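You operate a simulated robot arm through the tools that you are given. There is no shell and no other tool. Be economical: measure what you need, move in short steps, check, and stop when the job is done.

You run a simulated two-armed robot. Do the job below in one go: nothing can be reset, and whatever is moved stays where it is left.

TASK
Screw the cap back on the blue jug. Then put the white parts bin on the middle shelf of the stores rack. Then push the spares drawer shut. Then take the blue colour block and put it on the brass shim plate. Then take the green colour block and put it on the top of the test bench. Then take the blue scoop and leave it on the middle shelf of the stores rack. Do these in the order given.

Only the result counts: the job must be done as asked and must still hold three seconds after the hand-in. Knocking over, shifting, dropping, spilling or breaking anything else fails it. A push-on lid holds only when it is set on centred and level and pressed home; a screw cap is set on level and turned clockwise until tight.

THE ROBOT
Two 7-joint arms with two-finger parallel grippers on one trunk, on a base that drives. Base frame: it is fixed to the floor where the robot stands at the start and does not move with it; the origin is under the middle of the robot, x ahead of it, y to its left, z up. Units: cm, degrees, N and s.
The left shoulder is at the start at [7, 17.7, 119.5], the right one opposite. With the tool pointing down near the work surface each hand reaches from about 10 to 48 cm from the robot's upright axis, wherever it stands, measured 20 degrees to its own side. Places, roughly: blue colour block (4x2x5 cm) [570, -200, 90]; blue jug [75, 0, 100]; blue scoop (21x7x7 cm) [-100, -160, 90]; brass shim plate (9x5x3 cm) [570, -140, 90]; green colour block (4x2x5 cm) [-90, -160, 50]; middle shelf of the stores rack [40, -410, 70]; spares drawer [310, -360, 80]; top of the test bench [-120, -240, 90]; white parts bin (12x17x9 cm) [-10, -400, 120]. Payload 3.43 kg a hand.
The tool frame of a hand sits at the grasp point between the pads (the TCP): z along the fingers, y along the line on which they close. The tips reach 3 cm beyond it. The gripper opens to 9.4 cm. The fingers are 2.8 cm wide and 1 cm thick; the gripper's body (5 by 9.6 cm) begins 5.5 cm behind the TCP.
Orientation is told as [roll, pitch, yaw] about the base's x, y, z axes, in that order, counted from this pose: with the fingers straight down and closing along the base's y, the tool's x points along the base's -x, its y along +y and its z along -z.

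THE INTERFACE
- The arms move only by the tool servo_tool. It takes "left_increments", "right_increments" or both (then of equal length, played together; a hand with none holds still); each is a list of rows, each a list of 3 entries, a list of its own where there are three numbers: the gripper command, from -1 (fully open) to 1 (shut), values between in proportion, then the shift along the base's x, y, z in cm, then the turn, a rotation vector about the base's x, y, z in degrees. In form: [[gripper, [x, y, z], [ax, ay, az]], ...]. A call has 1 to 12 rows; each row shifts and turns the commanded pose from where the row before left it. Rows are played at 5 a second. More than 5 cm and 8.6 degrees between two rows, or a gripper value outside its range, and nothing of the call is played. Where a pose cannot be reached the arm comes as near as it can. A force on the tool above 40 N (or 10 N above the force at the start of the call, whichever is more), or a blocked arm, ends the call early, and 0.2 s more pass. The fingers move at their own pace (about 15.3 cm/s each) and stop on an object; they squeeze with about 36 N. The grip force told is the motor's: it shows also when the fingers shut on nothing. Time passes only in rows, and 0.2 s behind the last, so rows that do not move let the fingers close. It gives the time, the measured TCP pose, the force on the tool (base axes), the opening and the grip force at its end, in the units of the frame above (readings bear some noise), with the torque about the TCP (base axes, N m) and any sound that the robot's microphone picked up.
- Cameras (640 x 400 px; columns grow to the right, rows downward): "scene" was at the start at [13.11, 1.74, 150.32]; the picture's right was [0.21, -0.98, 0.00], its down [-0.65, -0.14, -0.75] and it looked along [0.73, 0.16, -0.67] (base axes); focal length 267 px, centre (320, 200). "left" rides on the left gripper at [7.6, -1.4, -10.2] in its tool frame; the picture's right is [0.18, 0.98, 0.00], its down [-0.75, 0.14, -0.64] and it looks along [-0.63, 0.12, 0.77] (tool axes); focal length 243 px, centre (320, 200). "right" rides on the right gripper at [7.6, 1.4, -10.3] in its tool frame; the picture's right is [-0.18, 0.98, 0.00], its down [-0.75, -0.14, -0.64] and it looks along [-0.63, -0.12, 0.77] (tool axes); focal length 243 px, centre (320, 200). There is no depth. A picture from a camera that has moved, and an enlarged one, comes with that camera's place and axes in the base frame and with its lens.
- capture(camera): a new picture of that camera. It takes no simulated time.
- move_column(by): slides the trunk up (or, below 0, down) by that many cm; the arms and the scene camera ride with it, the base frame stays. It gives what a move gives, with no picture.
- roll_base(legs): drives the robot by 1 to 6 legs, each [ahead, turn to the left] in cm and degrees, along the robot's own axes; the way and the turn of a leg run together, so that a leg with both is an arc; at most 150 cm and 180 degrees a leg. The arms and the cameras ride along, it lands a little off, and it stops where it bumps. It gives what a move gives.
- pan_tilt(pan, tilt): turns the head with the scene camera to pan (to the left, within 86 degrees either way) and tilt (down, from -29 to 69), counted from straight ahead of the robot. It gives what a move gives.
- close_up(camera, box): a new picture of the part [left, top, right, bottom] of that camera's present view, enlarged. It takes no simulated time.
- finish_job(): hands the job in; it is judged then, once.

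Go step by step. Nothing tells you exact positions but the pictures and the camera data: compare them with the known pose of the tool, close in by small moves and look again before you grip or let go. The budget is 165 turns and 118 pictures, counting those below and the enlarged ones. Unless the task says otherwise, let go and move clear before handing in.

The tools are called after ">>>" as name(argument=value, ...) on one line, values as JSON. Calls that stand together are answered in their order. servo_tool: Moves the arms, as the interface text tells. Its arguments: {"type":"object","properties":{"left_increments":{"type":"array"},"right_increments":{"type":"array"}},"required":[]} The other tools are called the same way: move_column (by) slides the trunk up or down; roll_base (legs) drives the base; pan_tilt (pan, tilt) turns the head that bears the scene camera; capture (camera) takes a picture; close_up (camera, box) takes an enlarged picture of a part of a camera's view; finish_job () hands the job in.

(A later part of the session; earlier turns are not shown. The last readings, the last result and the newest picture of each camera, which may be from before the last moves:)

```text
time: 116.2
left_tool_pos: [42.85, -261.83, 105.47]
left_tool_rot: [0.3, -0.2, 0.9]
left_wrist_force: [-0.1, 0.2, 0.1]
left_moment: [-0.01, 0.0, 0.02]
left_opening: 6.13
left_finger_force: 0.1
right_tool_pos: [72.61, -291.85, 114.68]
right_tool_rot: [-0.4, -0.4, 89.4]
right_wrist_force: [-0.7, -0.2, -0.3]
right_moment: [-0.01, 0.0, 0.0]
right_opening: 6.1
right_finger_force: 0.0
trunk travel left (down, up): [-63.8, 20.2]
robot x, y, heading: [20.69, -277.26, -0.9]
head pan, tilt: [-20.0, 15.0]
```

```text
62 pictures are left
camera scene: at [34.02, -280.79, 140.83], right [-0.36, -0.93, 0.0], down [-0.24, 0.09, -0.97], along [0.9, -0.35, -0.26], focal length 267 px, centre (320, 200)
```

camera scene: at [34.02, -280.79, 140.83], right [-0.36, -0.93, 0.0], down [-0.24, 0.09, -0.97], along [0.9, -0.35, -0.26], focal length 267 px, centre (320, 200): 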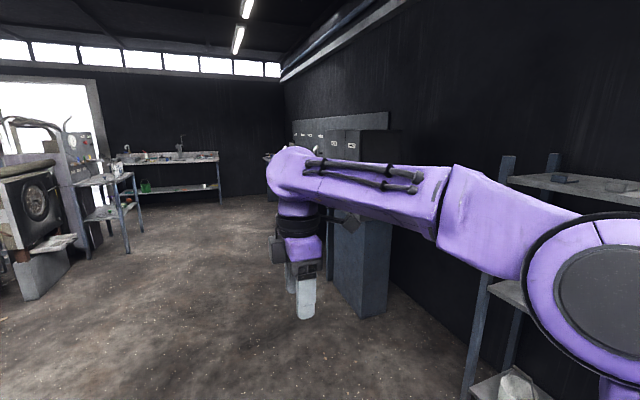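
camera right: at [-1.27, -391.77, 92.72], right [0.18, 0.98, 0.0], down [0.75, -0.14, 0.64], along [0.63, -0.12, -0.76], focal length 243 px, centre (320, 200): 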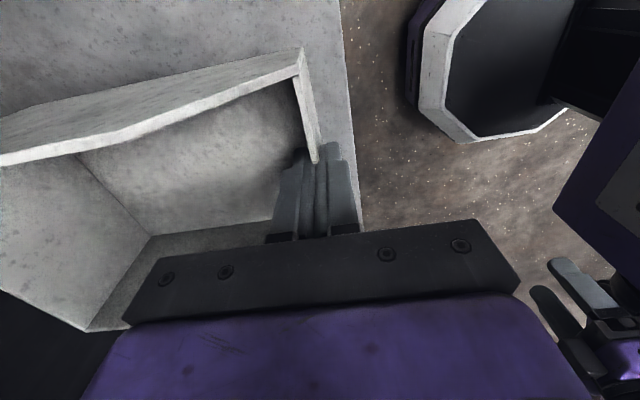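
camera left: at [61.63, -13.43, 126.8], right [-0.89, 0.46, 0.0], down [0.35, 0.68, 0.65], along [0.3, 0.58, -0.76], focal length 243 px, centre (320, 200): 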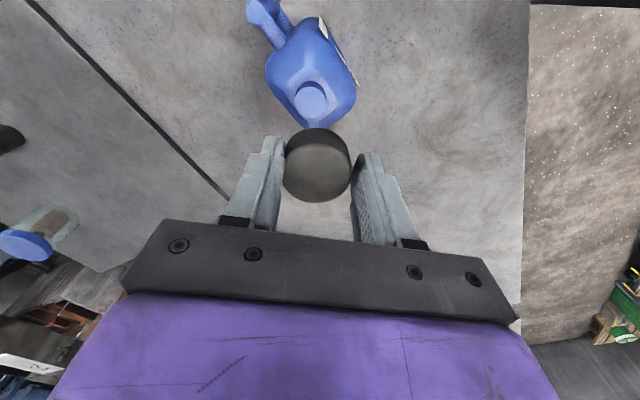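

The way along +x is clear. Driving to stand facing the drawer bench.

>>> roll_base(legs=[[0, 2], [145, 0], [125, 0], [0, -91]])

>>> pan_tilt(pan=0, tilt=30)

>>> capture(camera="scene")

```text
time: 133.5
left_tool_pos: [303.73, -288.96, 105.47]
left_tool_rot: [0.2, -0.2, -87.2]
left_wrist_force: [0.4, -0.1, -0.8]
left_moment: [0.0, 0.02, -0.01]
left_opening: 6.09
left_finger_force: 0.1
right_tool_pos: [274.91, -319.81, 114.5]
right_tool_rot: [-0.3, -0.3, 1.4]
right_wrist_force: [-0.6, -0.2, 0.1]
right_moment: [0.01, 0.04, -0.01]
right_opening: 6.12
right_finger_force: 0.0
trunk travel left (down, up): [-63.8, 20.2]
robot x, y, heading: [287.58, -267.63, -89.1]
head pan, tilt: [-20.0, 15.0]
```

```text
time: 134.3
left_tool_pos: [303.78, -288.98, 105.42]
left_tool_rot: [0.3, -0.2, -87.2]
left_wrist_force: [-0.2, -0.6, -0.5]
left_moment: [0.02, -0.03, -0.02]
left_opening: 6.13
left_finger_force: 0.2
right_tool_pos: [274.9, -319.63, 114.73]
right_tool_rot: [-0.3, -0.2, 1.4]
right_wrist_force: [-0.2, -0.6, 0.4]
right_moment: [0.0, -0.02, 0.0]
right_opening: 6.1
right_finger_force: 0.0
trunk travel left (down, up): [-63.8, 20.2]
robot x, y, heading: [287.3, -266.93, -89.1]
head pan, tilt: [0.0, 30.0]
```

```text
61 pictures are left
camera scene: at [287.63, -281.16, 138.42], right [-1.0, -0.02, 0.0], down [-0.01, 0.5, -0.87], along [0.01, -0.87, -0.5], focal length 267 px, centre (320, 200)
```

scene: 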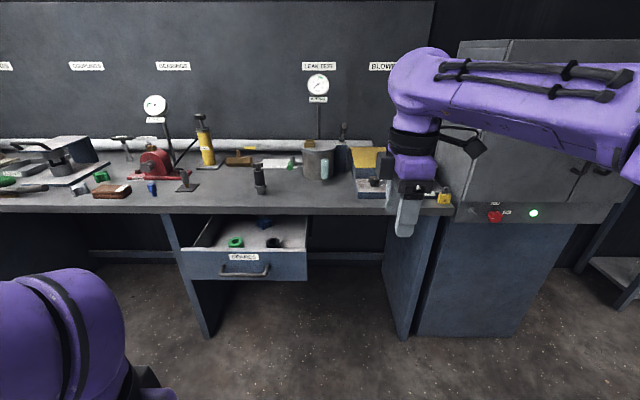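

The drawer's front panel spans z 74–86 at about y -342, centre x ≈ 311, open roughly 11 cm from the bench edge. I'll close the left fingers, point the hand forward and bring it in front of the panel above its handle.

>>> servo_tool(left_increments=[[1, [0.7, -3.2, -2], [-8.2, 0, 0]], [1, [0.7, -3.2, -2], [-8.2, 0, 0]], [1, [0.7, -3.2, -2], [-8.2, 0, 0]], [1, [0.7, -3.2, -2], [-8.2, 0, 0]], [1, [0.7, -3.2, -2], [-8.2, 0, 0]], [1, [0.7, -3.2, -2], [-8.2, 0, 0]], [1, [0.7, -3.2, -2], [-8.2, 0, 0]], [1, [0.7, -3.2, -2], [-8.2, 0, 0]], [1, [0.7, -3.2, -2], [-8.2, 0, 0]], [1, [0.7, -3.2, -2], [-8.2, 0, 0]], [1, [0.3, -3.2, -2], [-8, 0, 0]], [1, [0, 0, 0], [0, 0, 0]]])

>>> capture(camera="scene")

```text
time: 136.9
left_tool_pos: [307.24, -328.74, 87.69]
left_tool_rot: [-87.7, -87.5, -1.3]
left_wrist_force: [0.1, 0.5, -0.2]
left_moment: [0.03, 0.01, 0.0]
left_opening: 0.0
left_finger_force: 32.8
left hand out of reach, approached as far as the arm can: row 1, 2, 3, 4, 5, 11
right_tool_pos: [274.97, -319.64, 114.72]
right_tool_rot: [-0.3, -0.2, 1.4]
right_wrist_force: [-0.1, 0.4, 0.1]
right_moment: [0.0, 0.02, 0.02]
right_opening: 6.15
right_finger_force: 0.1
trunk travel left (down, up): [-63.8, 20.2]
robot x, y, heading: [287.38, -267.39, -89.4]
head pan, tilt: [0.0, 30.0]
```

```text
60 pictures are left
camera scene: at [287.78, -281.04, 138.43], right [-1.0, -0.02, 0.0], down [-0.01, 0.5, -0.87], along [0.01, -0.87, -0.5], focal length 267 px, centre (320, 200)
```

scene: 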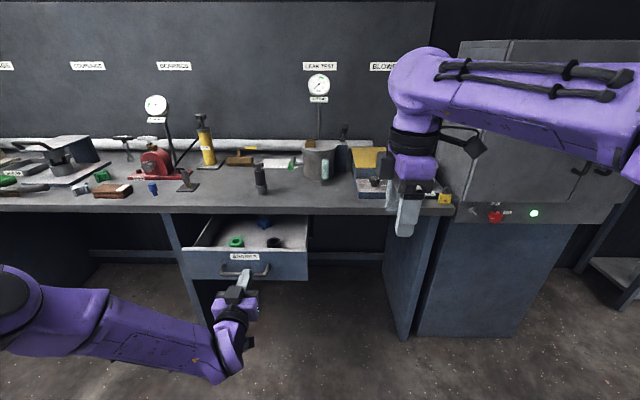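

The hand points forward just short of the drawer. I take a close look at the handle before pushing.

>>> close_up(camera="scene", box=[165, 205, 325, 305])

```text
4.00 times, centred on (245, 255) of scene
camera zoom: at [287.78, -281.04, 138.43], right [-1.0, -0.02, 0.0], down [-0.01, 0.5, -0.87], along [0.01, -0.87, -0.5], focal length 1069 px, centre (620, -20)
```

zoom: 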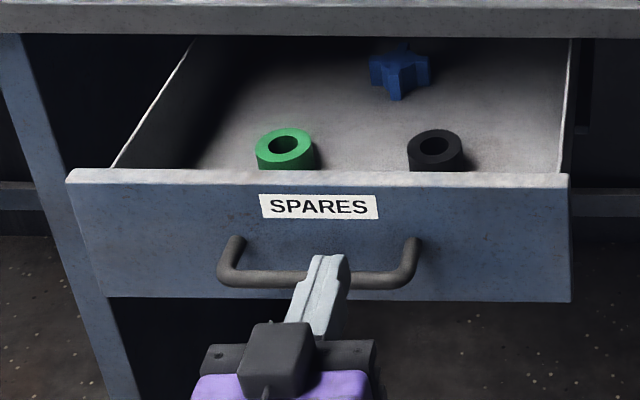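

The label area above the handle bar (z ≈ 83.8, x ≈ 311) is a good push point. Aligning and approaching.

>>> servo_tool(left_increments=[[1, [2, 0, -2], [0, 0, 0]], [1, [1.8, 0, -1.9], [0, 0, 0]], [1, [0, -2, 0], [0, 0, 0]], [1, [0, -2, 0], [0, 0, 0]], [1, [0, -2, 0], [0, 0, 0]], [1, [0, 0, 0], [0, 0, 0]]])

>>> close_up(camera="scene", box=[165, 205, 325, 305])

```text
time: 138.3
left_tool_pos: [305.58, -334.16, 87.27]
left_tool_rot: [-89.2, -87.4, -0.1]
left_wrist_force: [-0.2, -0.1, 0.9]
left_moment: [0.01, 0.02, -0.03]
left_opening: 0.0
left_finger_force: 32.4
left hand out of reach, approached as far as the arm can: row 1, 2, 3, 5
right_tool_pos: [274.91, -319.75, 114.65]
right_tool_rot: [-0.4, -0.3, 1.5]
right_wrist_force: [0.5, 0.1, 0.1]
right_moment: [0.01, 0.0, 0.03]
right_opening: 6.08
right_finger_force: 0.0
trunk travel left (down, up): [-63.8, 20.2]
robot x, y, heading: [287.87, -267.0, -89.2]
head pan, tilt: [0.0, 30.0]
```

```text
4.00 times, centred on (245, 255) of scene
camera zoom: at [287.66, -281.14, 138.42], right [-1.0, -0.02, 0.0], down [-0.01, 0.5, -0.87], along [0.01, -0.87, -0.5], focal length 1069 px, centre (620, -20)
```

zoom: 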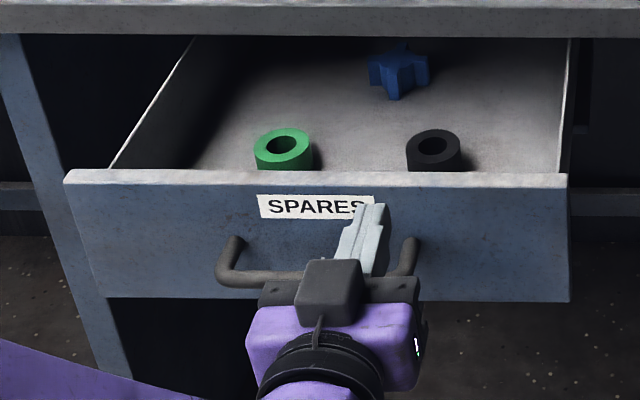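

The arm can't reach that far left in this posture, so I'll fix the offsets with the column (-3.4) and a 4.5° base turn.

>>> move_column(by=-3.4)

>>> roll_base(legs=[[0, 4.5]])

>>> close_up(camera="scene", box=[165, 205, 325, 305])

```text
time: 139.1
left_tool_pos: [305.61, -334.24, 83.96]
left_tool_rot: [-90.4, -87.5, 1.0]
left_wrist_force: [-0.4, 0.0, 0.4]
left_moment: [0.0, 0.0, -0.03]
left_opening: 0.01
left_finger_force: 33.2
right_tool_pos: [274.81, -319.7, 111.22]
right_tool_rot: [-0.2, -0.3, 1.4]
right_wrist_force: [0.5, -0.2, 0.5]
right_moment: [-0.03, -0.01, 0.01]
right_opening: 6.1
right_finger_force: 0.1
trunk travel left (down, up): [-60.4, 23.6]
robot x, y, heading: [287.52, -267.11, -89.0]
head pan, tilt: [0.0, 30.0]
```

```text
time: 139.9
left_tool_pos: [310.81, -332.56, 83.92]
left_tool_rot: [-89.5, -87.4, 4.7]
left_wrist_force: [0.1, -0.6, 0.8]
left_moment: [0.0, 0.03, -0.02]
left_opening: 0.0
left_finger_force: 32.8
right_tool_pos: [279.05, -320.55, 111.29]
right_tool_rot: [-0.3, -0.3, 5.9]
right_wrist_force: [0.1, -0.1, 0.1]
right_moment: [-0.02, 0.0, 0.01]
right_opening: 6.15
right_finger_force: 0.1
trunk travel left (down, up): [-60.4, 23.6]
robot x, y, heading: [287.38, -266.98, -84.6]
head pan, tilt: [0.0, 30.0]
```

```text
4.00 times, centred on (245, 255) of scene
camera zoom: at [288.74, -281.11, 135.01], right [-1.0, -0.1, 0.0], down [-0.05, 0.5, -0.87], along [0.08, -0.86, -0.5], focal length 1069 px, centre (620, -20)
```

zoom: 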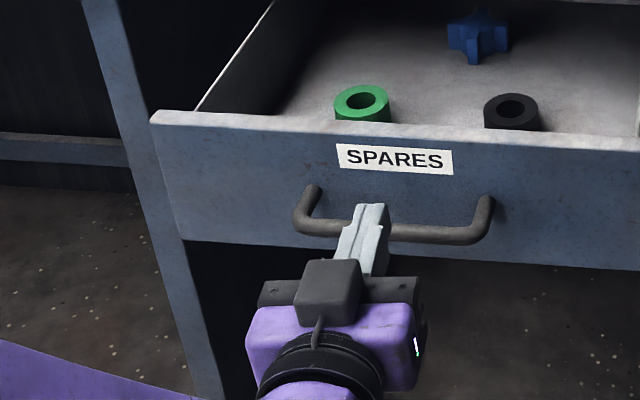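

The tip lines up to land on the panel at the label. I'll drive the base forward so the rigid hand pushes the drawer.

>>> roll_base(legs=[[10, 0]])

>>> capture(camera="scene")

```text
time: 141.1
left_tool_pos: [311.71, -342.39, 83.93]
left_tool_rot: [-89.9, -87.5, 5.0]
left_wrist_force: [-0.6, -0.4, -0.3]
left_moment: [0.0, -0.01, -0.04]
left_opening: 0.02
left_finger_force: 32.9
right_tool_pos: [279.89, -330.49, 111.18]
right_tool_rot: [-0.4, -0.3, 5.8]
right_wrist_force: [-0.5, 0.2, -0.8]
right_moment: [0.02, -0.02, -0.02]
right_opening: 6.11
right_finger_force: 0.1
trunk travel left (down, up): [-60.4, 23.6]
robot x, y, heading: [288.63, -277.29, -84.7]
head pan, tilt: [0.0, 30.0]
```

```text
56 pictures are left
camera scene: at [289.65, -290.95, 135.02], right [-1.0, -0.09, 0.0], down [-0.05, 0.5, -0.87], along [0.08, -0.86, -0.5], focal length 267 px, centre (320, 200)
```

scene: 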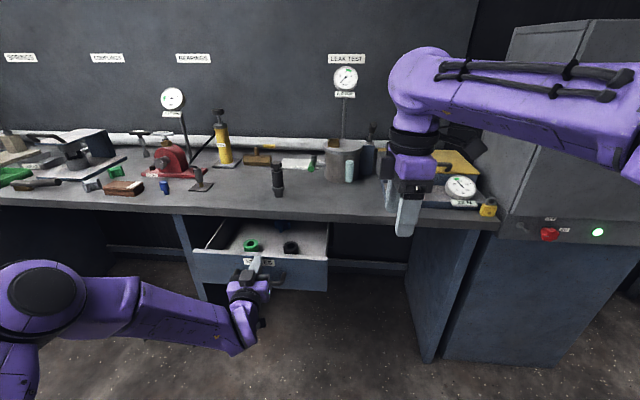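

>>> roll_base(legs=[[6, 0]])

>>> close_up(camera="scene", box=[165, 205, 365, 330])

```text
time: 142.1
left_tool_pos: [312.19, -348.37, 83.95]
left_tool_rot: [-90.8, -87.4, 5.9]
left_wrist_force: [-0.9, 0.2, -0.1]
left_moment: [-0.02, 0.04, 0.0]
left_opening: 0.0
left_finger_force: 33.0
right_tool_pos: [280.38, -336.19, 111.28]
right_tool_rot: [-0.4, -0.2, 5.8]
right_wrist_force: [0.3, -0.1, -1.0]
right_moment: [-0.01, 0.0, 0.01]
right_opening: 6.09
right_finger_force: 0.0
trunk travel left (down, up): [-60.4, 23.6]
robot x, y, heading: [289.04, -282.87, -84.8]
head pan, tilt: [0.0, 30.0]
```

```text
3.20 times, centred on (265, 268) of scene
camera zoom: at [290.14, -296.79, 135.03], right [-1.0, -0.09, 0.0], down [-0.05, 0.5, -0.87], along [0.08, -0.86, -0.5], focal length 855 px, centre (496, -16)
```

zoom: 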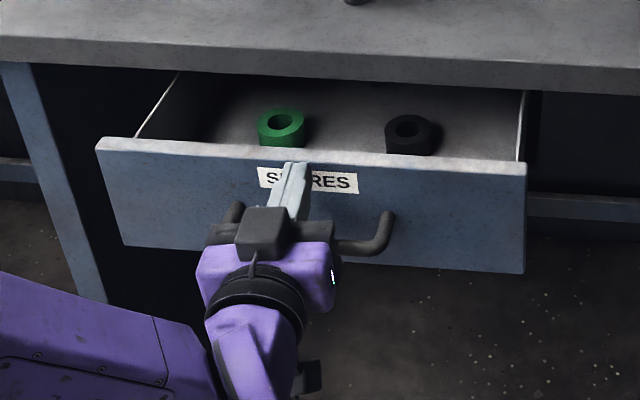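

No contact yet, so the panel is farther than I thought and its top nearer z 83.5. I lower the column by 2.5 so the tip lands mid-label.

>>> move_column(by=-2.5)

>>> roll_base(legs=[[3, 0]])

>>> close_up(camera="scene", box=[165, 205, 365, 330])

```text
time: 142.8
left_tool_pos: [312.11, -348.3, 81.47]
left_tool_rot: [-90.2, -87.4, 5.4]
left_wrist_force: [0.1, 0.1, -0.3]
left_moment: [0.01, 0.01, -0.01]
left_opening: 0.0
left_finger_force: 32.5
right_tool_pos: [280.48, -336.25, 108.7]
right_tool_rot: [-0.5, -0.3, 5.8]
right_wrist_force: [0.8, -0.8, 0.3]
right_moment: [0.0, 0.03, 0.0]
right_opening: 6.11
right_finger_force: 0.0
trunk travel left (down, up): [-57.9, 26.1]
robot x, y, heading: [288.67, -282.87, -84.6]
head pan, tilt: [0.0, 30.0]
```

```text
time: 143.6
left_tool_pos: [312.39, -351.25, 81.35]
left_tool_rot: [-90.4, -87.4, 5.5]
left_wrist_force: [-0.6, 0.9, -0.3]
left_moment: [0.01, 0.01, 0.02]
left_opening: 0.0
left_finger_force: 32.7
right_tool_pos: [280.72, -339.23, 108.73]
right_tool_rot: [-0.4, -0.2, 5.7]
right_wrist_force: [-0.2, 0.4, -1.2]
right_moment: [0.01, -0.01, 0.0]
right_opening: 6.11
right_finger_force: 0.1
trunk travel left (down, up): [-57.9, 26.1]
robot x, y, heading: [289.24, -285.7, -84.9]
head pan, tilt: [0.0, 30.0]
```

```text
3.20 times, centred on (265, 268) of scene
camera zoom: at [290.43, -299.77, 132.53], right [-1.0, -0.09, 0.0], down [-0.05, 0.5, -0.87], along [0.08, -0.86, -0.5], focal length 855 px, centre (496, -16)
```

zoom: 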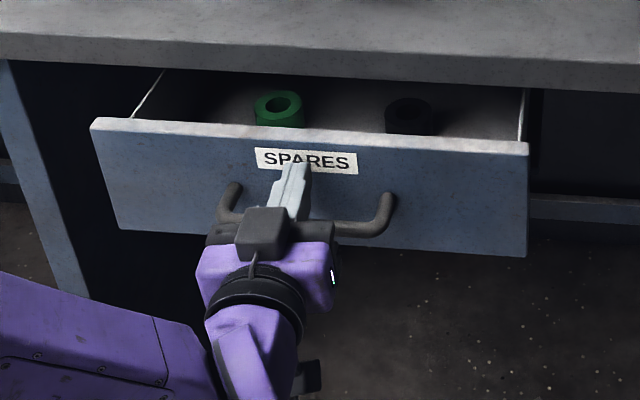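

>>> roll_base(legs=[[4, 0]])

>>> close_up(camera="scene", box=[165, 205, 365, 330])

```text
time: 144.5
left_tool_pos: [312.91, -355.14, 81.49]
left_tool_rot: [-90.3, -87.3, 5.5]
left_wrist_force: [-0.9, 0.5, 0.7]
left_moment: [-0.01, -0.02, -0.01]
left_opening: 0.01
left_finger_force: 33.4
right_tool_pos: [281.05, -343.25, 108.74]
right_tool_rot: [-0.4, -0.2, 5.8]
right_wrist_force: [-0.1, 0.7, 0.5]
right_moment: [0.01, 0.0, 0.01]
right_opening: 6.11
right_finger_force: 0.0
trunk travel left (down, up): [-57.9, 26.1]
robot x, y, heading: [289.42, -289.42, -84.5]
head pan, tilt: [0.0, 30.0]
```

```text
3.20 times, centred on (265, 268) of scene
camera zoom: at [290.78, -303.7, 132.53], right [-1.0, -0.09, 0.0], down [-0.05, 0.5, -0.87], along [0.08, -0.86, -0.5], focal length 855 px, centre (496, -16)
```

zoom: 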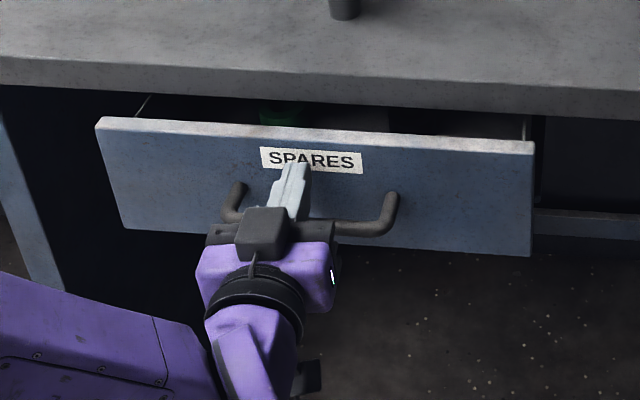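

The drawer is sliding with the hand. I pull the right hand back from the bench and keep pushing.

>>> servo_tool(right_increments=[[-0.3, [0, 3, 2], [0, 0, 0]], [-0.3, [0, 3, 2], [0, 0, 0]], [-0.3, [0, 3, 1], [0, 0, 0]], [-0.3, [0, 3, 0], [0, 0, 0]], [-0.3, [0, 0, 0], [0, 0, 0]]])

>>> roll_base(legs=[[4, 0]])

>>> close_up(camera="scene", box=[165, 205, 365, 330])

```text
time: 145.7
left_tool_pos: [312.82, -355.38, 81.33]
left_tool_rot: [-89.0, -87.3, 4.1]
left_wrist_force: [-0.2, 0.1, -0.7]
left_moment: [-0.02, -0.02, 0.01]
left_opening: 0.02
left_finger_force: 32.7
right_tool_pos: [281.12, -331.2, 113.69]
right_tool_rot: [-0.3, -0.3, 5.8]
right_wrist_force: [0.6, 0.1, -0.2]
right_moment: [0.03, 0.02, 0.03]
right_opening: 6.09
right_finger_force: 0.0
trunk travel left (down, up): [-57.9, 26.1]
robot x, y, heading: [289.67, -289.88, -84.5]
head pan, tilt: [0.0, 30.0]
```

```text
time: 146.6
left_tool_pos: [313.22, -359.12, 81.39]
left_tool_rot: [-89.7, -87.4, 4.8]
left_wrist_force: [-0.4, -0.6, -0.2]
left_moment: [0.0, -0.03, -0.03]
left_opening: 0.0
left_finger_force: 33.1
right_tool_pos: [281.4, -335.2, 113.6]
right_tool_rot: [-0.4, -0.3, 5.6]
right_wrist_force: [0.2, -0.8, 0.0]
right_moment: [0.02, 0.02, 0.05]
right_opening: 6.11
right_finger_force: 0.0
trunk travel left (down, up): [-57.9, 26.1]
robot x, y, heading: [290.05, -293.81, -84.6]
head pan, tilt: [0.0, 30.0]
```

```text
3.20 times, centred on (265, 268) of scene
camera zoom: at [291.15, -307.63, 132.52], right [-1.0, -0.09, 0.0], down [-0.05, 0.5, -0.87], along [0.08, -0.86, -0.5], focal length 855 px, centre (496, -16)
```

zoom: 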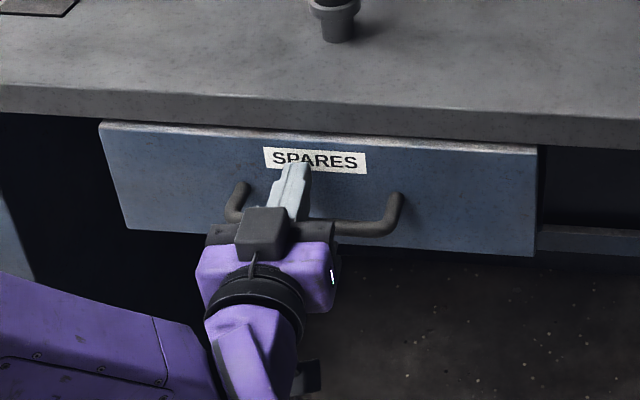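

>>> roll_base(legs=[[4, 0]])

>>> close_up(camera="scene", box=[165, 205, 365, 330])

```text
time: 147.5
left_tool_pos: [313.41, -361.54, 81.59]
left_tool_rot: [-96.1, -87.7, 10.9]
left_wrist_force: [1.0, 19.6, 8.4]
left_moment: [-0.09, 0.06, -0.07]
left_opening: 0.0
left_finger_force: 33.1
right_tool_pos: [281.63, -337.95, 113.87]
right_tool_rot: [-0.6, -0.2, 5.7]
right_wrist_force: [-0.1, -0.9, -0.3]
right_moment: [-0.01, 0.0, 0.02]
right_opening: 6.1
right_finger_force: 0.0
trunk travel left (down, up): [-57.9, 26.1]
robot x, y, heading: [290.3, -296.86, -84.4]
head pan, tilt: [0.0, 30.0]
stopped in leg 1: the force on the tool passed its limit (the readings are from after the stop); the commanded pose is now the measured one
```

```text
3.20 times, centred on (265, 268) of scene
camera zoom: at [291.5, -310.33, 132.57], right [-1.0, -0.1, 0.0], down [-0.05, 0.49, -0.87], along [0.08, -0.86, -0.5], focal length 855 px, centre (496, -16)
```

zoom: 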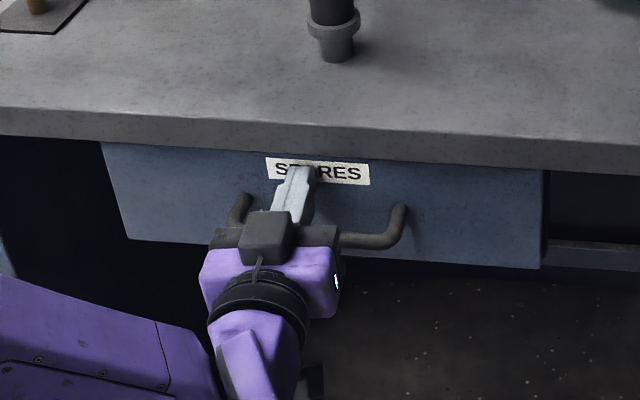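

The drawer hit its stop (force limit) and is flush under the bench top: shut. I back away and verify.

>>> roll_base(legs=[[-35, 0]])

>>> capture(camera="scene")

```text
time: 149.8
left_tool_pos: [309.82, -326.48, 81.27]
left_tool_rot: [-89.5, -87.6, 4.2]
left_wrist_force: [0.0, 0.1, 0.0]
left_moment: [-0.01, 0.02, -0.02]
left_opening: 0.0
left_finger_force: 33.2
right_tool_pos: [278.23, -302.89, 113.68]
right_tool_rot: [-0.3, -0.4, 5.7]
right_wrist_force: [0.0, 0.7, -0.1]
right_moment: [-0.02, 0.0, 0.0]
right_opening: 6.12
right_finger_force: 0.0
trunk travel left (down, up): [-57.9, 26.1]
robot x, y, heading: [287.06, -261.43, -84.7]
head pan, tilt: [0.0, 30.0]
```

```text
50 pictures are left
camera scene: at [288.13, -275.31, 132.52], right [-1.0, -0.09, 0.0], down [-0.05, 0.5, -0.87], along [0.08, -0.86, -0.5], focal length 267 px, centre (320, 200)
```

scene: 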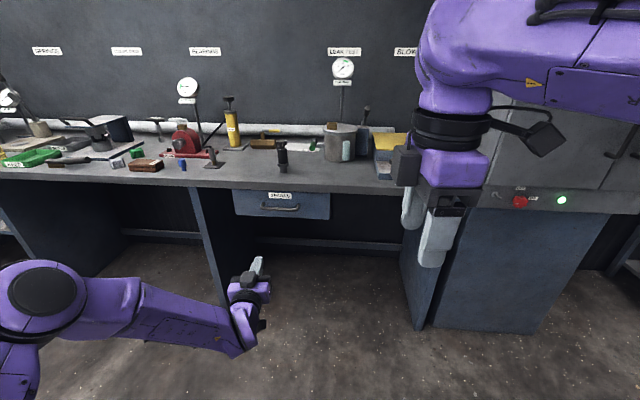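

The drawer is flush. Next are the blue block and brass plate at x ≈ 570. I return the left hand to pointing down, then drive there.

>>> servo_tool(left_increments=[[-1, [0, 3.2, 2], [8.17, 0.64, 0]], [-1, [0, 3.2, 2], [8.17, 0.64, 0]], [-1, [0, 3.2, 2], [8.17, 0.64, 0]], [-1, [0, 3.2, 2], [8.17, 0.64, 0]], [-1, [0, 3.2, 2], [8.17, 0.64, 0]], [-1, [0, 3.2, 2], [8.17, 0.64, 0]], [-1, [0, 3.2, 2], [8.17, 0.64, 0]], [-1, [0, 3.2, 2], [8.17, 0.64, 0]], [-1, [0, 3.2, 2], [8.17, 0.64, 0]], [-1, [0, 3.2, 2], [8.17, 0.64, 0]], [-1, [0, 3.2, 2], [8.17, 0.64, 0]], [-1, [0, 0, 0], [0, 0, 0]]])

>>> move_column(by=19.4)

>>> roll_base(legs=[[0, 95], [110, 0]])

>>> pan_tilt(pan=15, tilt=20)

>>> capture(camera="scene")

```text
time: 152.4
left_tool_pos: [309.94, -291.2, 103.56]
left_tool_rot: [0.4, 0.2, -83.1]
left_wrist_force: [-0.6, -0.1, -0.4]
left_moment: [-0.05, 0.01, -0.02]
left_opening: 9.39
left_finger_force: 0.1
right_tool_pos: [278.24, -302.85, 113.59]
right_tool_rot: [-0.3, -0.4, 5.5]
right_wrist_force: [0.1, 0.4, -0.4]
right_moment: [0.04, -0.02, -0.01]
right_opening: 6.1
right_finger_force: 0.0
trunk travel left (down, up): [-57.9, 26.1]
robot x, y, heading: [286.93, -260.9, -84.7]
head pan, tilt: [0.0, 30.0]
```

```text
time: 154.5
left_tool_pos: [309.86, -291.2, 122.78]
left_tool_rot: [0.3, 0.2, -83.1]
left_wrist_force: [1.0, 0.3, -0.2]
left_moment: [-0.05, 0.0, 0.02]
left_opening: 9.41
left_finger_force: 0.2
right_tool_pos: [278.37, -302.91, 132.98]
right_tool_rot: [-0.3, -0.3, 5.6]
right_wrist_force: [0.5, -0.4, 0.2]
right_moment: [0.02, 0.02, 0.02]
right_opening: 6.12
right_finger_force: 0.1
trunk travel left (down, up): [-77.3, 6.7]
robot x, y, heading: [286.98, -261.17, -84.6]
head pan, tilt: [0.0, 30.0]
```

```text
time: 164.3
left_tool_pos: [425.24, -214.59, 122.83]
left_tool_rot: [0.2, 0.1, 12.5]
left_wrist_force: [0.0, -0.5, 0.2]
left_moment: [-0.01, 0.03, 0.03]
left_opening: 9.39
left_finger_force: 0.1
right_tool_pos: [439.89, -244.75, 133.08]
right_tool_rot: [-0.4, -0.4, 101.2]
right_wrist_force: [0.0, 0.0, -0.1]
right_moment: [0.01, -0.04, -0.03]
right_opening: 6.09
right_finger_force: 0.0
trunk travel left (down, up): [-77.3, 6.7]
robot x, y, heading: [397.79, -240.29, 10.7]
head pan, tilt: [0.0, 30.0]
```

```text
time: 165.1
left_tool_pos: [425.14, -214.51, 122.8]
left_tool_rot: [0.3, 0.1, 12.6]
left_wrist_force: [0.1, 0.1, 0.7]
left_moment: [0.01, 0.0, -0.02]
left_opening: 9.4
left_finger_force: 0.1
right_tool_pos: [439.94, -244.78, 133.06]
right_tool_rot: [-0.3, -0.2, 101.2]
right_wrist_force: [-0.6, -0.1, -0.6]
right_moment: [-0.01, -0.01, -0.04]
right_opening: 6.15
right_finger_force: 0.0
trunk travel left (down, up): [-77.3, 6.7]
robot x, y, heading: [397.53, -240.02, 10.8]
head pan, tilt: [15.0, 20.0]
```

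```text
49 pictures are left
camera scene: at [410.91, -235.18, 153.52], right [0.44, -0.9, 0.0], down [-0.31, -0.15, -0.94], along [0.84, 0.41, -0.34], focal length 267 px, centre (320, 200)
```

scene: 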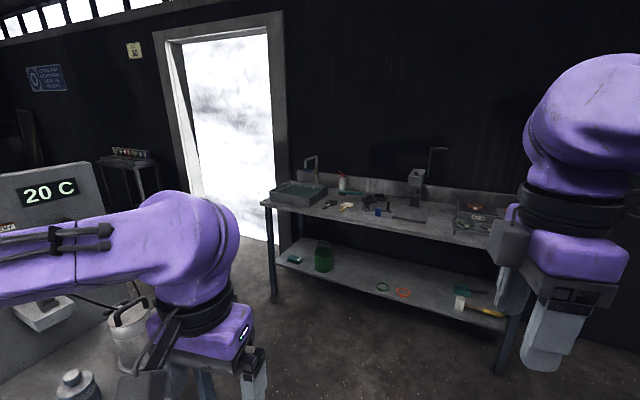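

>>> close_up(camera="scene", box=[260, 150, 500, 300])

```text
2.67 times, centred on (380, 225) of scene
camera zoom: at [410.91, -235.18, 153.52], right [0.44, -0.9, 0.0], down [-0.31, -0.15, -0.94], along [0.84, 0.41, -0.34], focal length 712 px, centre (160, 133)
```

zoom: 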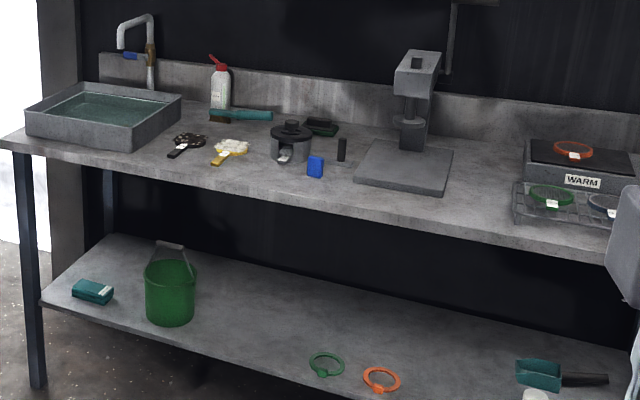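

The blue block stands at about [564, -201, 90] on the bench whose front edge is x ≈ 550. I don't see the brass plate yet, so I'll drive closer and look.

>>> roll_base(legs=[[0, 10.5], [128, 0], [0, -21]])

>>> pan_tilt(pan=25, tilt=40)

>>> capture(camera="scene")

```text
time: 173.3
left_tool_pos: [546.85, -172.81, 122.74]
left_tool_rot: [0.4, 0.2, 2.7]
left_wrist_force: [0.2, -0.6, 0.1]
left_moment: [-0.01, 0.0, 0.0]
left_opening: 9.39
left_finger_force: 0.0
right_tool_pos: [556.09, -205.11, 133.16]
right_tool_rot: [-0.3, -0.3, 91.3]
right_wrist_force: [0.1, -0.6, -0.6]
right_moment: [0.05, 0.0, 0.01]
right_opening: 6.13
right_finger_force: 0.0
trunk travel left (down, up): [-77.3, 6.7]
robot x, y, heading: [515.41, -193.3, 1.2]
head pan, tilt: [15.0, 20.0]
```

```text
time: 174.1
left_tool_pos: [546.91, -172.88, 122.73]
left_tool_rot: [0.4, 0.3, 2.6]
left_wrist_force: [-0.3, -0.8, -0.3]
left_moment: [0.02, 0.0, 0.02]
left_opening: 9.41
left_finger_force: 0.0
right_tool_pos: [556.14, -205.14, 133.16]
right_tool_rot: [-0.3, -0.5, 91.3]
right_wrist_force: [-0.3, 0.6, 0.1]
right_moment: [0.01, -0.01, 0.04]
right_opening: 6.12
right_finger_force: 0.1
trunk travel left (down, up): [-77.3, 6.7]
robot x, y, heading: [515.42, -193.7, 1.2]
head pan, tilt: [25.0, 40.0]
```

```text
47 pictures are left
camera scene: at [527.94, -189.72, 150.39], right [0.44, -0.9, 0.0], down [-0.58, -0.28, -0.77], along [0.69, 0.34, -0.64], focal length 267 px, centre (320, 200)
```

scene: 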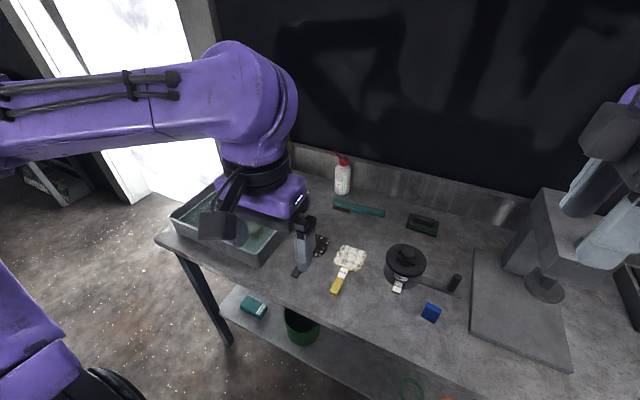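

Something yellowish shows in the tray at the left. I'll use the left hand's camera after shifting the hand toward it.

>>> servo_tool(left_increments=[[-1, [0, 4, 0], [0, 0, 0]], [-1, [0, 4, 0], [0, 0, 0]], [-1, [0, 4, 0], [0, 0, 0]], [-1, [0, 4, 0], [0, 0, 0]], [-1, [0, 0, 0], [0, 0, 0]]])

>>> capture(camera="left")

>>> capture(camera="scene")

```text
time: 175.3
left_tool_pos: [547.8, -157.51, 122.56]
left_tool_rot: [0.4, 0.2, 2.6]
left_wrist_force: [-0.3, 0.3, -0.5]
left_moment: [0.02, -0.01, -0.03]
left_opening: 9.37
left_finger_force: 0.1
left hand out of reach, approached as far as the arm can: row 4
right_tool_pos: [556.18, -205.26, 133.04]
right_tool_rot: [-0.3, -0.3, 91.3]
right_wrist_force: [-0.4, -0.1, -0.4]
right_moment: [-0.01, 0.01, -0.01]
right_opening: 6.12
right_finger_force: 0.0
trunk travel left (down, up): [-77.3, 6.7]
robot x, y, heading: [515.3, -193.85, 0.7]
head pan, tilt: [25.0, 40.0]
```

```text
46 pictures are left
camera left: at [540.28, -159.08, 132.8], right [-0.23, 0.97, 0.01], down [0.75, 0.17, 0.64], along [0.62, 0.15, -0.77], focal length 243 px, centre (320, 200)
```

left: 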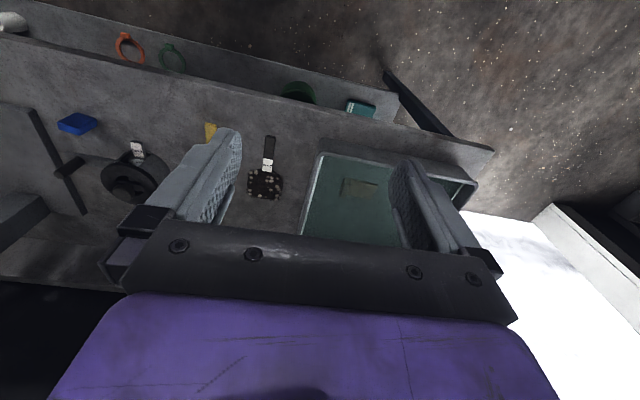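

```text
45 pictures are left
camera scene: at [527.94, -189.76, 150.38], right [0.44, -0.9, 0.0], down [-0.58, -0.28, -0.77], along [0.69, 0.34, -0.64], focal length 267 px, centre (320, 200)
```

scene: 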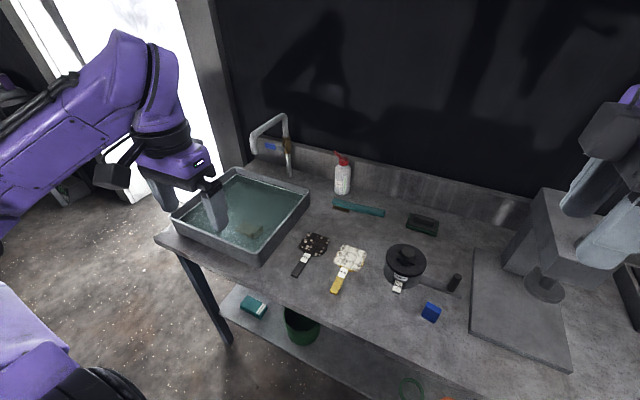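

The brass plate lies in the liquid-filled tray. I take close views of it and of the blue block.

>>> close_up(camera="left", box=[290, 130, 490, 255])

>>> close_up(camera="scene", box=[150, 150, 470, 350])

```text
3.20 times, centred on (390, 192) of left
camera zoom: at [540.28, -159.08, 132.8], right [-0.23, 0.97, 0.01], down [0.75, 0.17, 0.64], along [0.62, 0.15, -0.77], focal length 776 px, centre (96, 224)
```

zoom: 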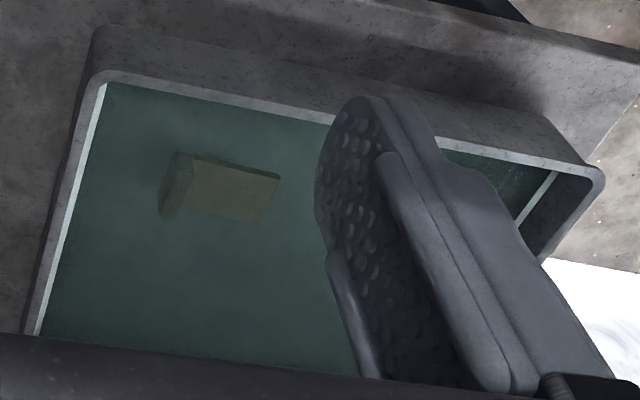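

```text
2.00 times, centred on (310, 250) of scene
camera zoom: at [527.94, -189.76, 150.38], right [0.44, -0.9, 0.0], down [-0.58, -0.28, -0.77], along [0.69, 0.34, -0.64], focal length 534 px, centre (340, 100)
```

zoom: 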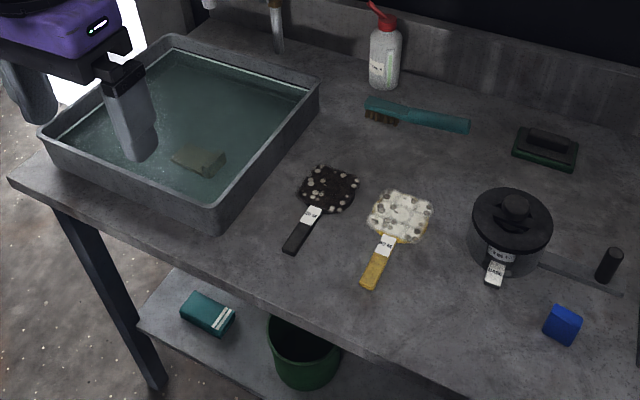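

The block is at about [571, -200, 87] on a bench top at z ≈ 84.5; the brass plate lies at about [571.5, -142, 87] in the tray. I'll stand between them, near the bench edge, so the left hand can reach both by turning the base.

>>> roll_base(legs=[[0, 48], [28, 0], [0, -78]])

>>> pan_tilt(pan=0, tilt=48)

>>> capture(camera="scene")

```text
time: 182.8
left_tool_pos: [580.28, -157.83, 122.74]
left_tool_rot: [0.3, 0.2, -27.9]
left_wrist_force: [-0.8, 0.3, 0.2]
left_moment: [0.04, 0.01, -0.01]
left_opening: 9.35
left_finger_force: 0.1
right_tool_pos: [563.26, -203.24, 132.97]
right_tool_rot: [-0.3, -0.2, 60.7]
right_wrist_force: [-0.4, -0.4, -0.5]
right_moment: [0.0, -0.03, 0.0]
right_opening: 6.13
right_finger_force: 0.1
trunk travel left (down, up): [-77.3, 6.7]
robot x, y, heading: [533.8, -172.52, -29.5]
head pan, tilt: [25.0, 40.0]
```

```text
time: 183.7
left_tool_pos: [580.3, -157.78, 122.59]
left_tool_rot: [0.3, 0.2, -28.0]
left_wrist_force: [0.5, 0.1, 0.6]
left_moment: [0.01, 0.0, 0.02]
left_opening: 9.39
left_finger_force: 0.1
right_tool_pos: [563.28, -203.13, 133.1]
right_tool_rot: [-0.3, -0.3, 60.7]
right_wrist_force: [-0.3, 0.7, 1.0]
right_moment: [0.01, 0.04, -0.02]
right_opening: 6.12
right_finger_force: 0.1
trunk travel left (down, up): [-77.3, 6.7]
robot x, y, heading: [534.1, -172.41, -29.5]
head pan, tilt: [0.0, 48.0]
```

```text
42 pictures are left
camera scene: at [545.25, -178.73, 149.24], right [-0.49, -0.87, 0.0], down [-0.65, 0.37, -0.67], along [0.58, -0.33, -0.74], focal length 267 px, centre (320, 200)
```

scene: 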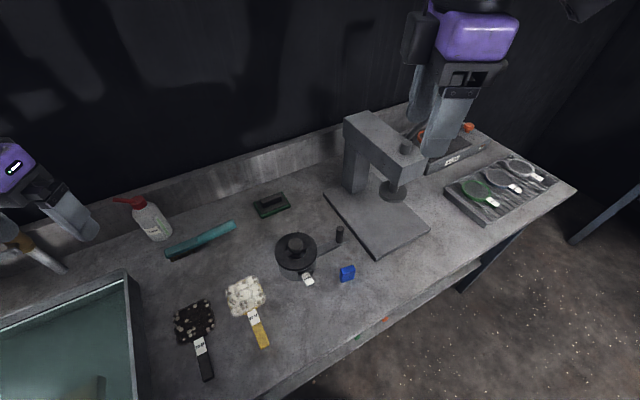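

Good view. I'll turn a little more right so the block lies on the left arm's side, then look at the block up close.

>>> roll_base(legs=[[0, -16]])

>>> close_up(camera="scene", box=[180, 180, 380, 305])

>>> capture(camera="left")

```text
time: 185.0
left_tool_pos: [582.57, -170.88, 122.65]
left_tool_rot: [0.4, 0.2, -43.9]
left_wrist_force: [1.1, -0.5, 0.3]
left_moment: [0.02, 0.0, 0.0]
left_opening: 9.4
left_finger_force: 0.0
right_tool_pos: [553.75, -209.98, 133.13]
right_tool_rot: [-0.3, -0.3, 44.8]
right_wrist_force: [-0.6, 0.4, -1.0]
right_moment: [-0.01, -0.01, 0.01]
right_opening: 6.1
right_finger_force: 0.1
trunk travel left (down, up): [-77.3, 6.7]
robot x, y, heading: [534.38, -172.48, -45.2]
head pan, tilt: [0.0, 48.0]
```

```text
3.20 times, centred on (280, 242) of scene
camera zoom: at [543.14, -181.49, 149.24], right [-0.71, -0.7, 0.0], down [-0.52, 0.53, -0.67], along [0.47, -0.48, -0.74], focal length 855 px, centre (448, 64)
```

zoom: 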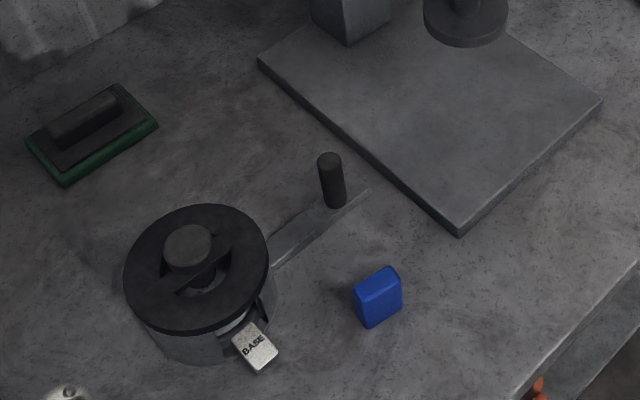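

```text
40 pictures are left
camera left: at [576.22, -166.54, 132.77], right [0.55, 0.84, 0.01], down [0.64, -0.42, 0.64], along [0.54, -0.35, -0.77], focal length 243 px, centre (320, 200)
```

left: 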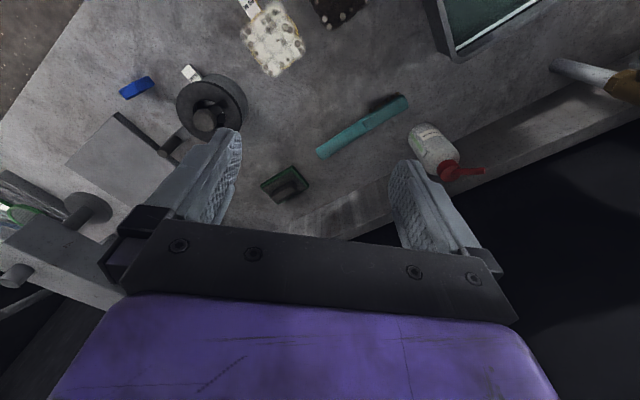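

The block's long side runs along y; I'll grip it along y (yaw 0) with a moderate opening, centre about [569.3, -200.2]. First the right hand moves aside and the left goes above the block.

>>> servo_tool(left_increments=[[-0.4, [0, 0, 0], [0, 0, 0]], [-0.4, [0, 0, 0], [0, 0, 0]], [-0.4, [-1.66, -3.66, 0], [0, 0, 5.5]], [-0.4, [-1.66, -3.66, 0], [0, 0, 5.5]], [-0.4, [-1.66, -3.66, 0], [0, 0, 5.5]], [-0.4, [-1.66, -3.66, 0], [0, 0, 5.5]], [-0.4, [-1.66, -3.66, 0], [0, 0, 5.5]], [-0.4, [-1.66, -3.66, 0], [0, 0, 5.5]], [-0.4, [-1.66, -3.66, 0], [0, 0, 5.5]], [-0.4, [-1.66, -3.66, 0], [0, 0, 5.5]], [-0.4, [0, 0, -4], [0, 0, 0]], [-0.4, [0, 0, -4], [0, 0, 0]]], right_increments=[[-1, [-2, -2, 0], [0, 0, 0]], [-1, [-2, -2, 0], [0, 0, 0]], [-1, [-2, -2, 0], [0, 0, 0]], [-1, [-2, -2, 0], [0, 0, 0]], [-1, [0, 0, 0], [0, 0, 0]], [-1, [0, 0, 0], [0, 0, 0]], [-1, [0, 0, 0], [0, 0, 0]], [-1, [0, 0, 0], [0, 0, 0]], [-1, [0, 0, 0], [0, 0, 0]], [-1, [0, 0, 0], [0, 0, 0]], [-1, [0, 0, 0], [0, 0, 0]], [-1, [0, 0, 0], [0, 0, 0]]])

>>> capture(camera="left")

```text
time: 187.6
left_tool_pos: [569.35, -200.35, 114.59]
left_tool_rot: [0.3, 0.2, 0.2]
left_wrist_force: [-0.2, 0.4, 0.0]
left_moment: [0.03, 0.03, -0.02]
left_opening: 6.58
left_finger_force: 0.1
right_tool_pos: [545.74, -218.16, 133.1]
right_tool_rot: [-0.3, -0.2, 44.8]
right_wrist_force: [0.6, -0.7, 1.0]
right_moment: [0.05, 0.02, 0.02]
right_opening: 9.4
right_finger_force: 0.0
trunk travel left (down, up): [-77.3, 6.7]
robot x, y, heading: [534.29, -172.06, -45.3]
head pan, tilt: [0.0, 48.0]
```

```text
39 pictures are left
camera left: at [561.82, -201.68, 124.75], right [-0.19, 0.98, 0.01], down [0.76, 0.14, 0.64], along [0.63, 0.12, -0.77], focal length 243 px, centre (320, 200)
```

left: 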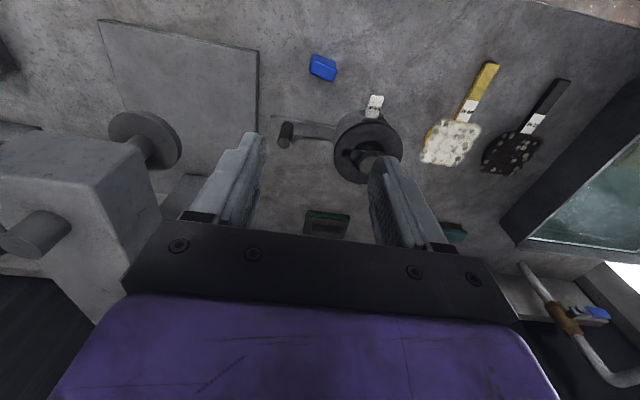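

The block is almost under the hand, perhaps 0.8 cm nearer me and turned slightly. I go lower and check again.

>>> servo_tool(left_increments=[[-0.4, [-0.8, 0, -4], [0, 0, -5]], [-0.4, [0, 0, -4], [0, 0, -5]], [-0.4, [0, 0, -4], [0, 0, 0]], [-0.4, [0, 0, -4], [0, 0, 0]], [-0.4, [0, 0, 0], [0, 0, 0]]])

>>> capture(camera="left")

```text
time: 188.8
left_tool_pos: [568.28, -200.13, 98.42]
left_tool_rot: [0.2, 0.2, -9.9]
left_wrist_force: [-0.1, -0.1, 0.4]
left_moment: [-0.01, -0.01, -0.01]
left_opening: 6.57
left_finger_force: 0.1
right_tool_pos: [545.68, -218.22, 133.15]
right_tool_rot: [-0.3, -0.4, 44.8]
right_wrist_force: [0.7, 1.1, 0.5]
right_moment: [-0.01, -0.02, 0.02]
right_opening: 9.42
right_finger_force: 0.0
trunk travel left (down, up): [-77.3, 6.7]
robot x, y, heading: [534.12, -172.19, -45.4]
head pan, tilt: [0.0, 48.0]
```

```text
38 pictures are left
camera left: at [560.63, -200.17, 108.62], right [-0.01, 1.0, 0.0], down [0.77, 0.01, 0.64], along [0.64, 0.01, -0.77], focal length 243 px, centre (320, 200)
```

left: 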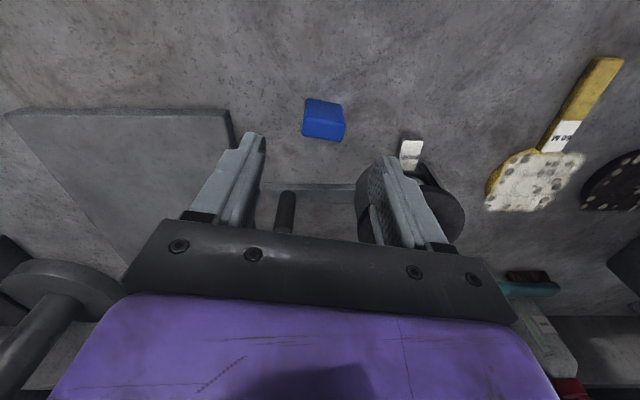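

>>> close_up(camera="left", box=[260, 70, 420, 170])

```text
4.00 times, centred on (340, 120) of left
camera zoom: at [560.63, -200.17, 108.62], right [-0.01, 1.0, 0.0], down [0.77, 0.01, 0.64], along [0.64, 0.01, -0.77], focal length 970 px, centre (240, 520)
```

zoom: 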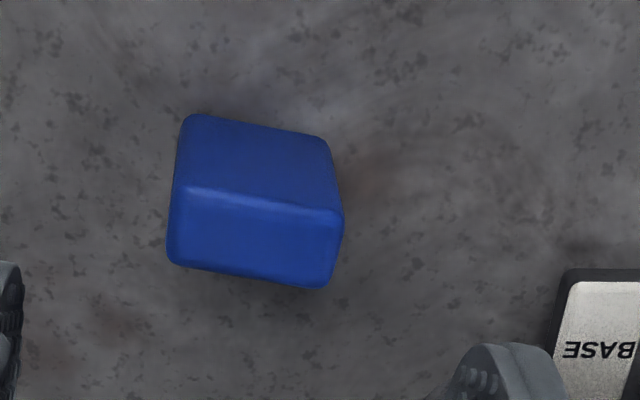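

The block's height is a bit uncertain (top between z 85 and 91). I'll descend 5 cm and use the parallax to settle it.

>>> servo_tool(left_increments=[[-0.4, [0.7, 0.3, -2.5], [0, 0, 0]], [-0.4, [0, 0, -2.5], [0, 0, 0]], [-0.4, [0, 0, 0], [0, 0, 0]]])

>>> close_up(camera="left", box=[220, 70, 420, 195])

>>> close_up(camera="scene", box=[220, 200, 380, 300])

```text
time: 189.6
left_tool_pos: [569.45, -200.34, 94.58]
left_tool_rot: [-1.5, 0.9, -8.7]
left_wrist_force: [0.2, 0.1, -0.4]
left_moment: [-0.02, 0.0, 0.03]
left_opening: 6.57
left_finger_force: 0.1
right_tool_pos: [545.66, -218.17, 133.12]
right_tool_rot: [-0.4, -0.2, 44.7]
right_wrist_force: [0.1, -0.2, 0.4]
right_moment: [-0.04, 0.0, 0.0]
right_opening: 9.38
right_finger_force: 0.1
trunk travel left (down, up): [-77.3, 6.7]
robot x, y, heading: [534.4, -172.25, -45.5]
head pan, tilt: [0.0, 48.0]
```

```text
3.20 times, centred on (320, 132) of left
camera zoom: at [561.92, -200.23, 104.9], right [-0.03, 1.0, -0.02], down [0.78, 0.04, 0.63], along [0.63, 0.0, -0.78], focal length 776 px, centre (320, 416)
```

zoom: 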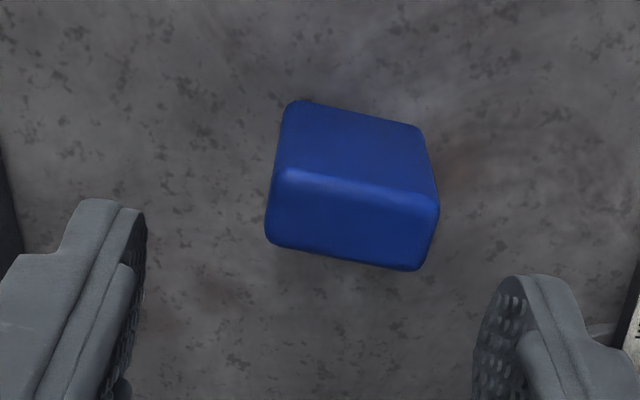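

```text
4.00 times, centred on (300, 250) of scene
camera zoom: at [542.99, -181.57, 149.24], right [-0.71, -0.7, 0.0], down [-0.52, 0.53, -0.67], along [0.47, -0.48, -0.74], focal length 1069 px, centre (400, 0)
```

zoom: 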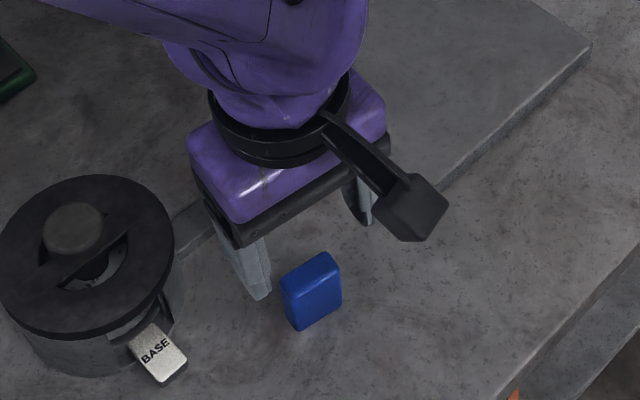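

Scale change puts the block's top at z ≈ 90.4, centre [568.6, -199.8], rotated about -24°. I'll align, and use the column for the descent since the arm is near its limit.

>>> servo_tool(left_increments=[[-0.4, [-0.4, 0.3, 0.5], [0, 0, -7]], [-0.4, [-0.4, 0.3, 0.5], [0, 0, -7]], [-0.4, [0, 0, 0], [0, 0, 0]]])

>>> close_up(camera="left", box=[220, 70, 420, 195])

```text
time: 190.4
left_tool_pos: [568.46, -199.43, 94.71]
left_tool_rot: [0.0, 0.2, -23.8]
left_wrist_force: [-0.1, 0.2, 0.1]
left_moment: [-0.03, -0.02, 0.01]
left_opening: 6.59
left_finger_force: 0.0
right_tool_pos: [545.69, -218.19, 133.13]
right_tool_rot: [-0.3, -0.3, 44.7]
right_wrist_force: [-0.8, 0.1, 0.6]
right_moment: [0.0, -0.02, -0.01]
right_opening: 9.39
right_finger_force: 0.2
trunk travel left (down, up): [-77.3, 6.7]
robot x, y, heading: [534.19, -172.5, -45.6]
head pan, tilt: [0.0, 48.0]
```

```text
3.20 times, centred on (320, 132) of left
camera zoom: at [560.96, -197.5, 104.95], right [0.23, 0.97, 0.0], down [0.75, -0.17, 0.64], along [0.62, -0.14, -0.77], focal length 776 px, centre (320, 416)
```

zoom: 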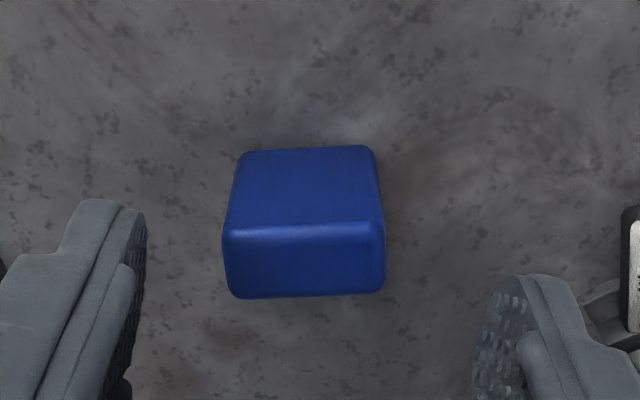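

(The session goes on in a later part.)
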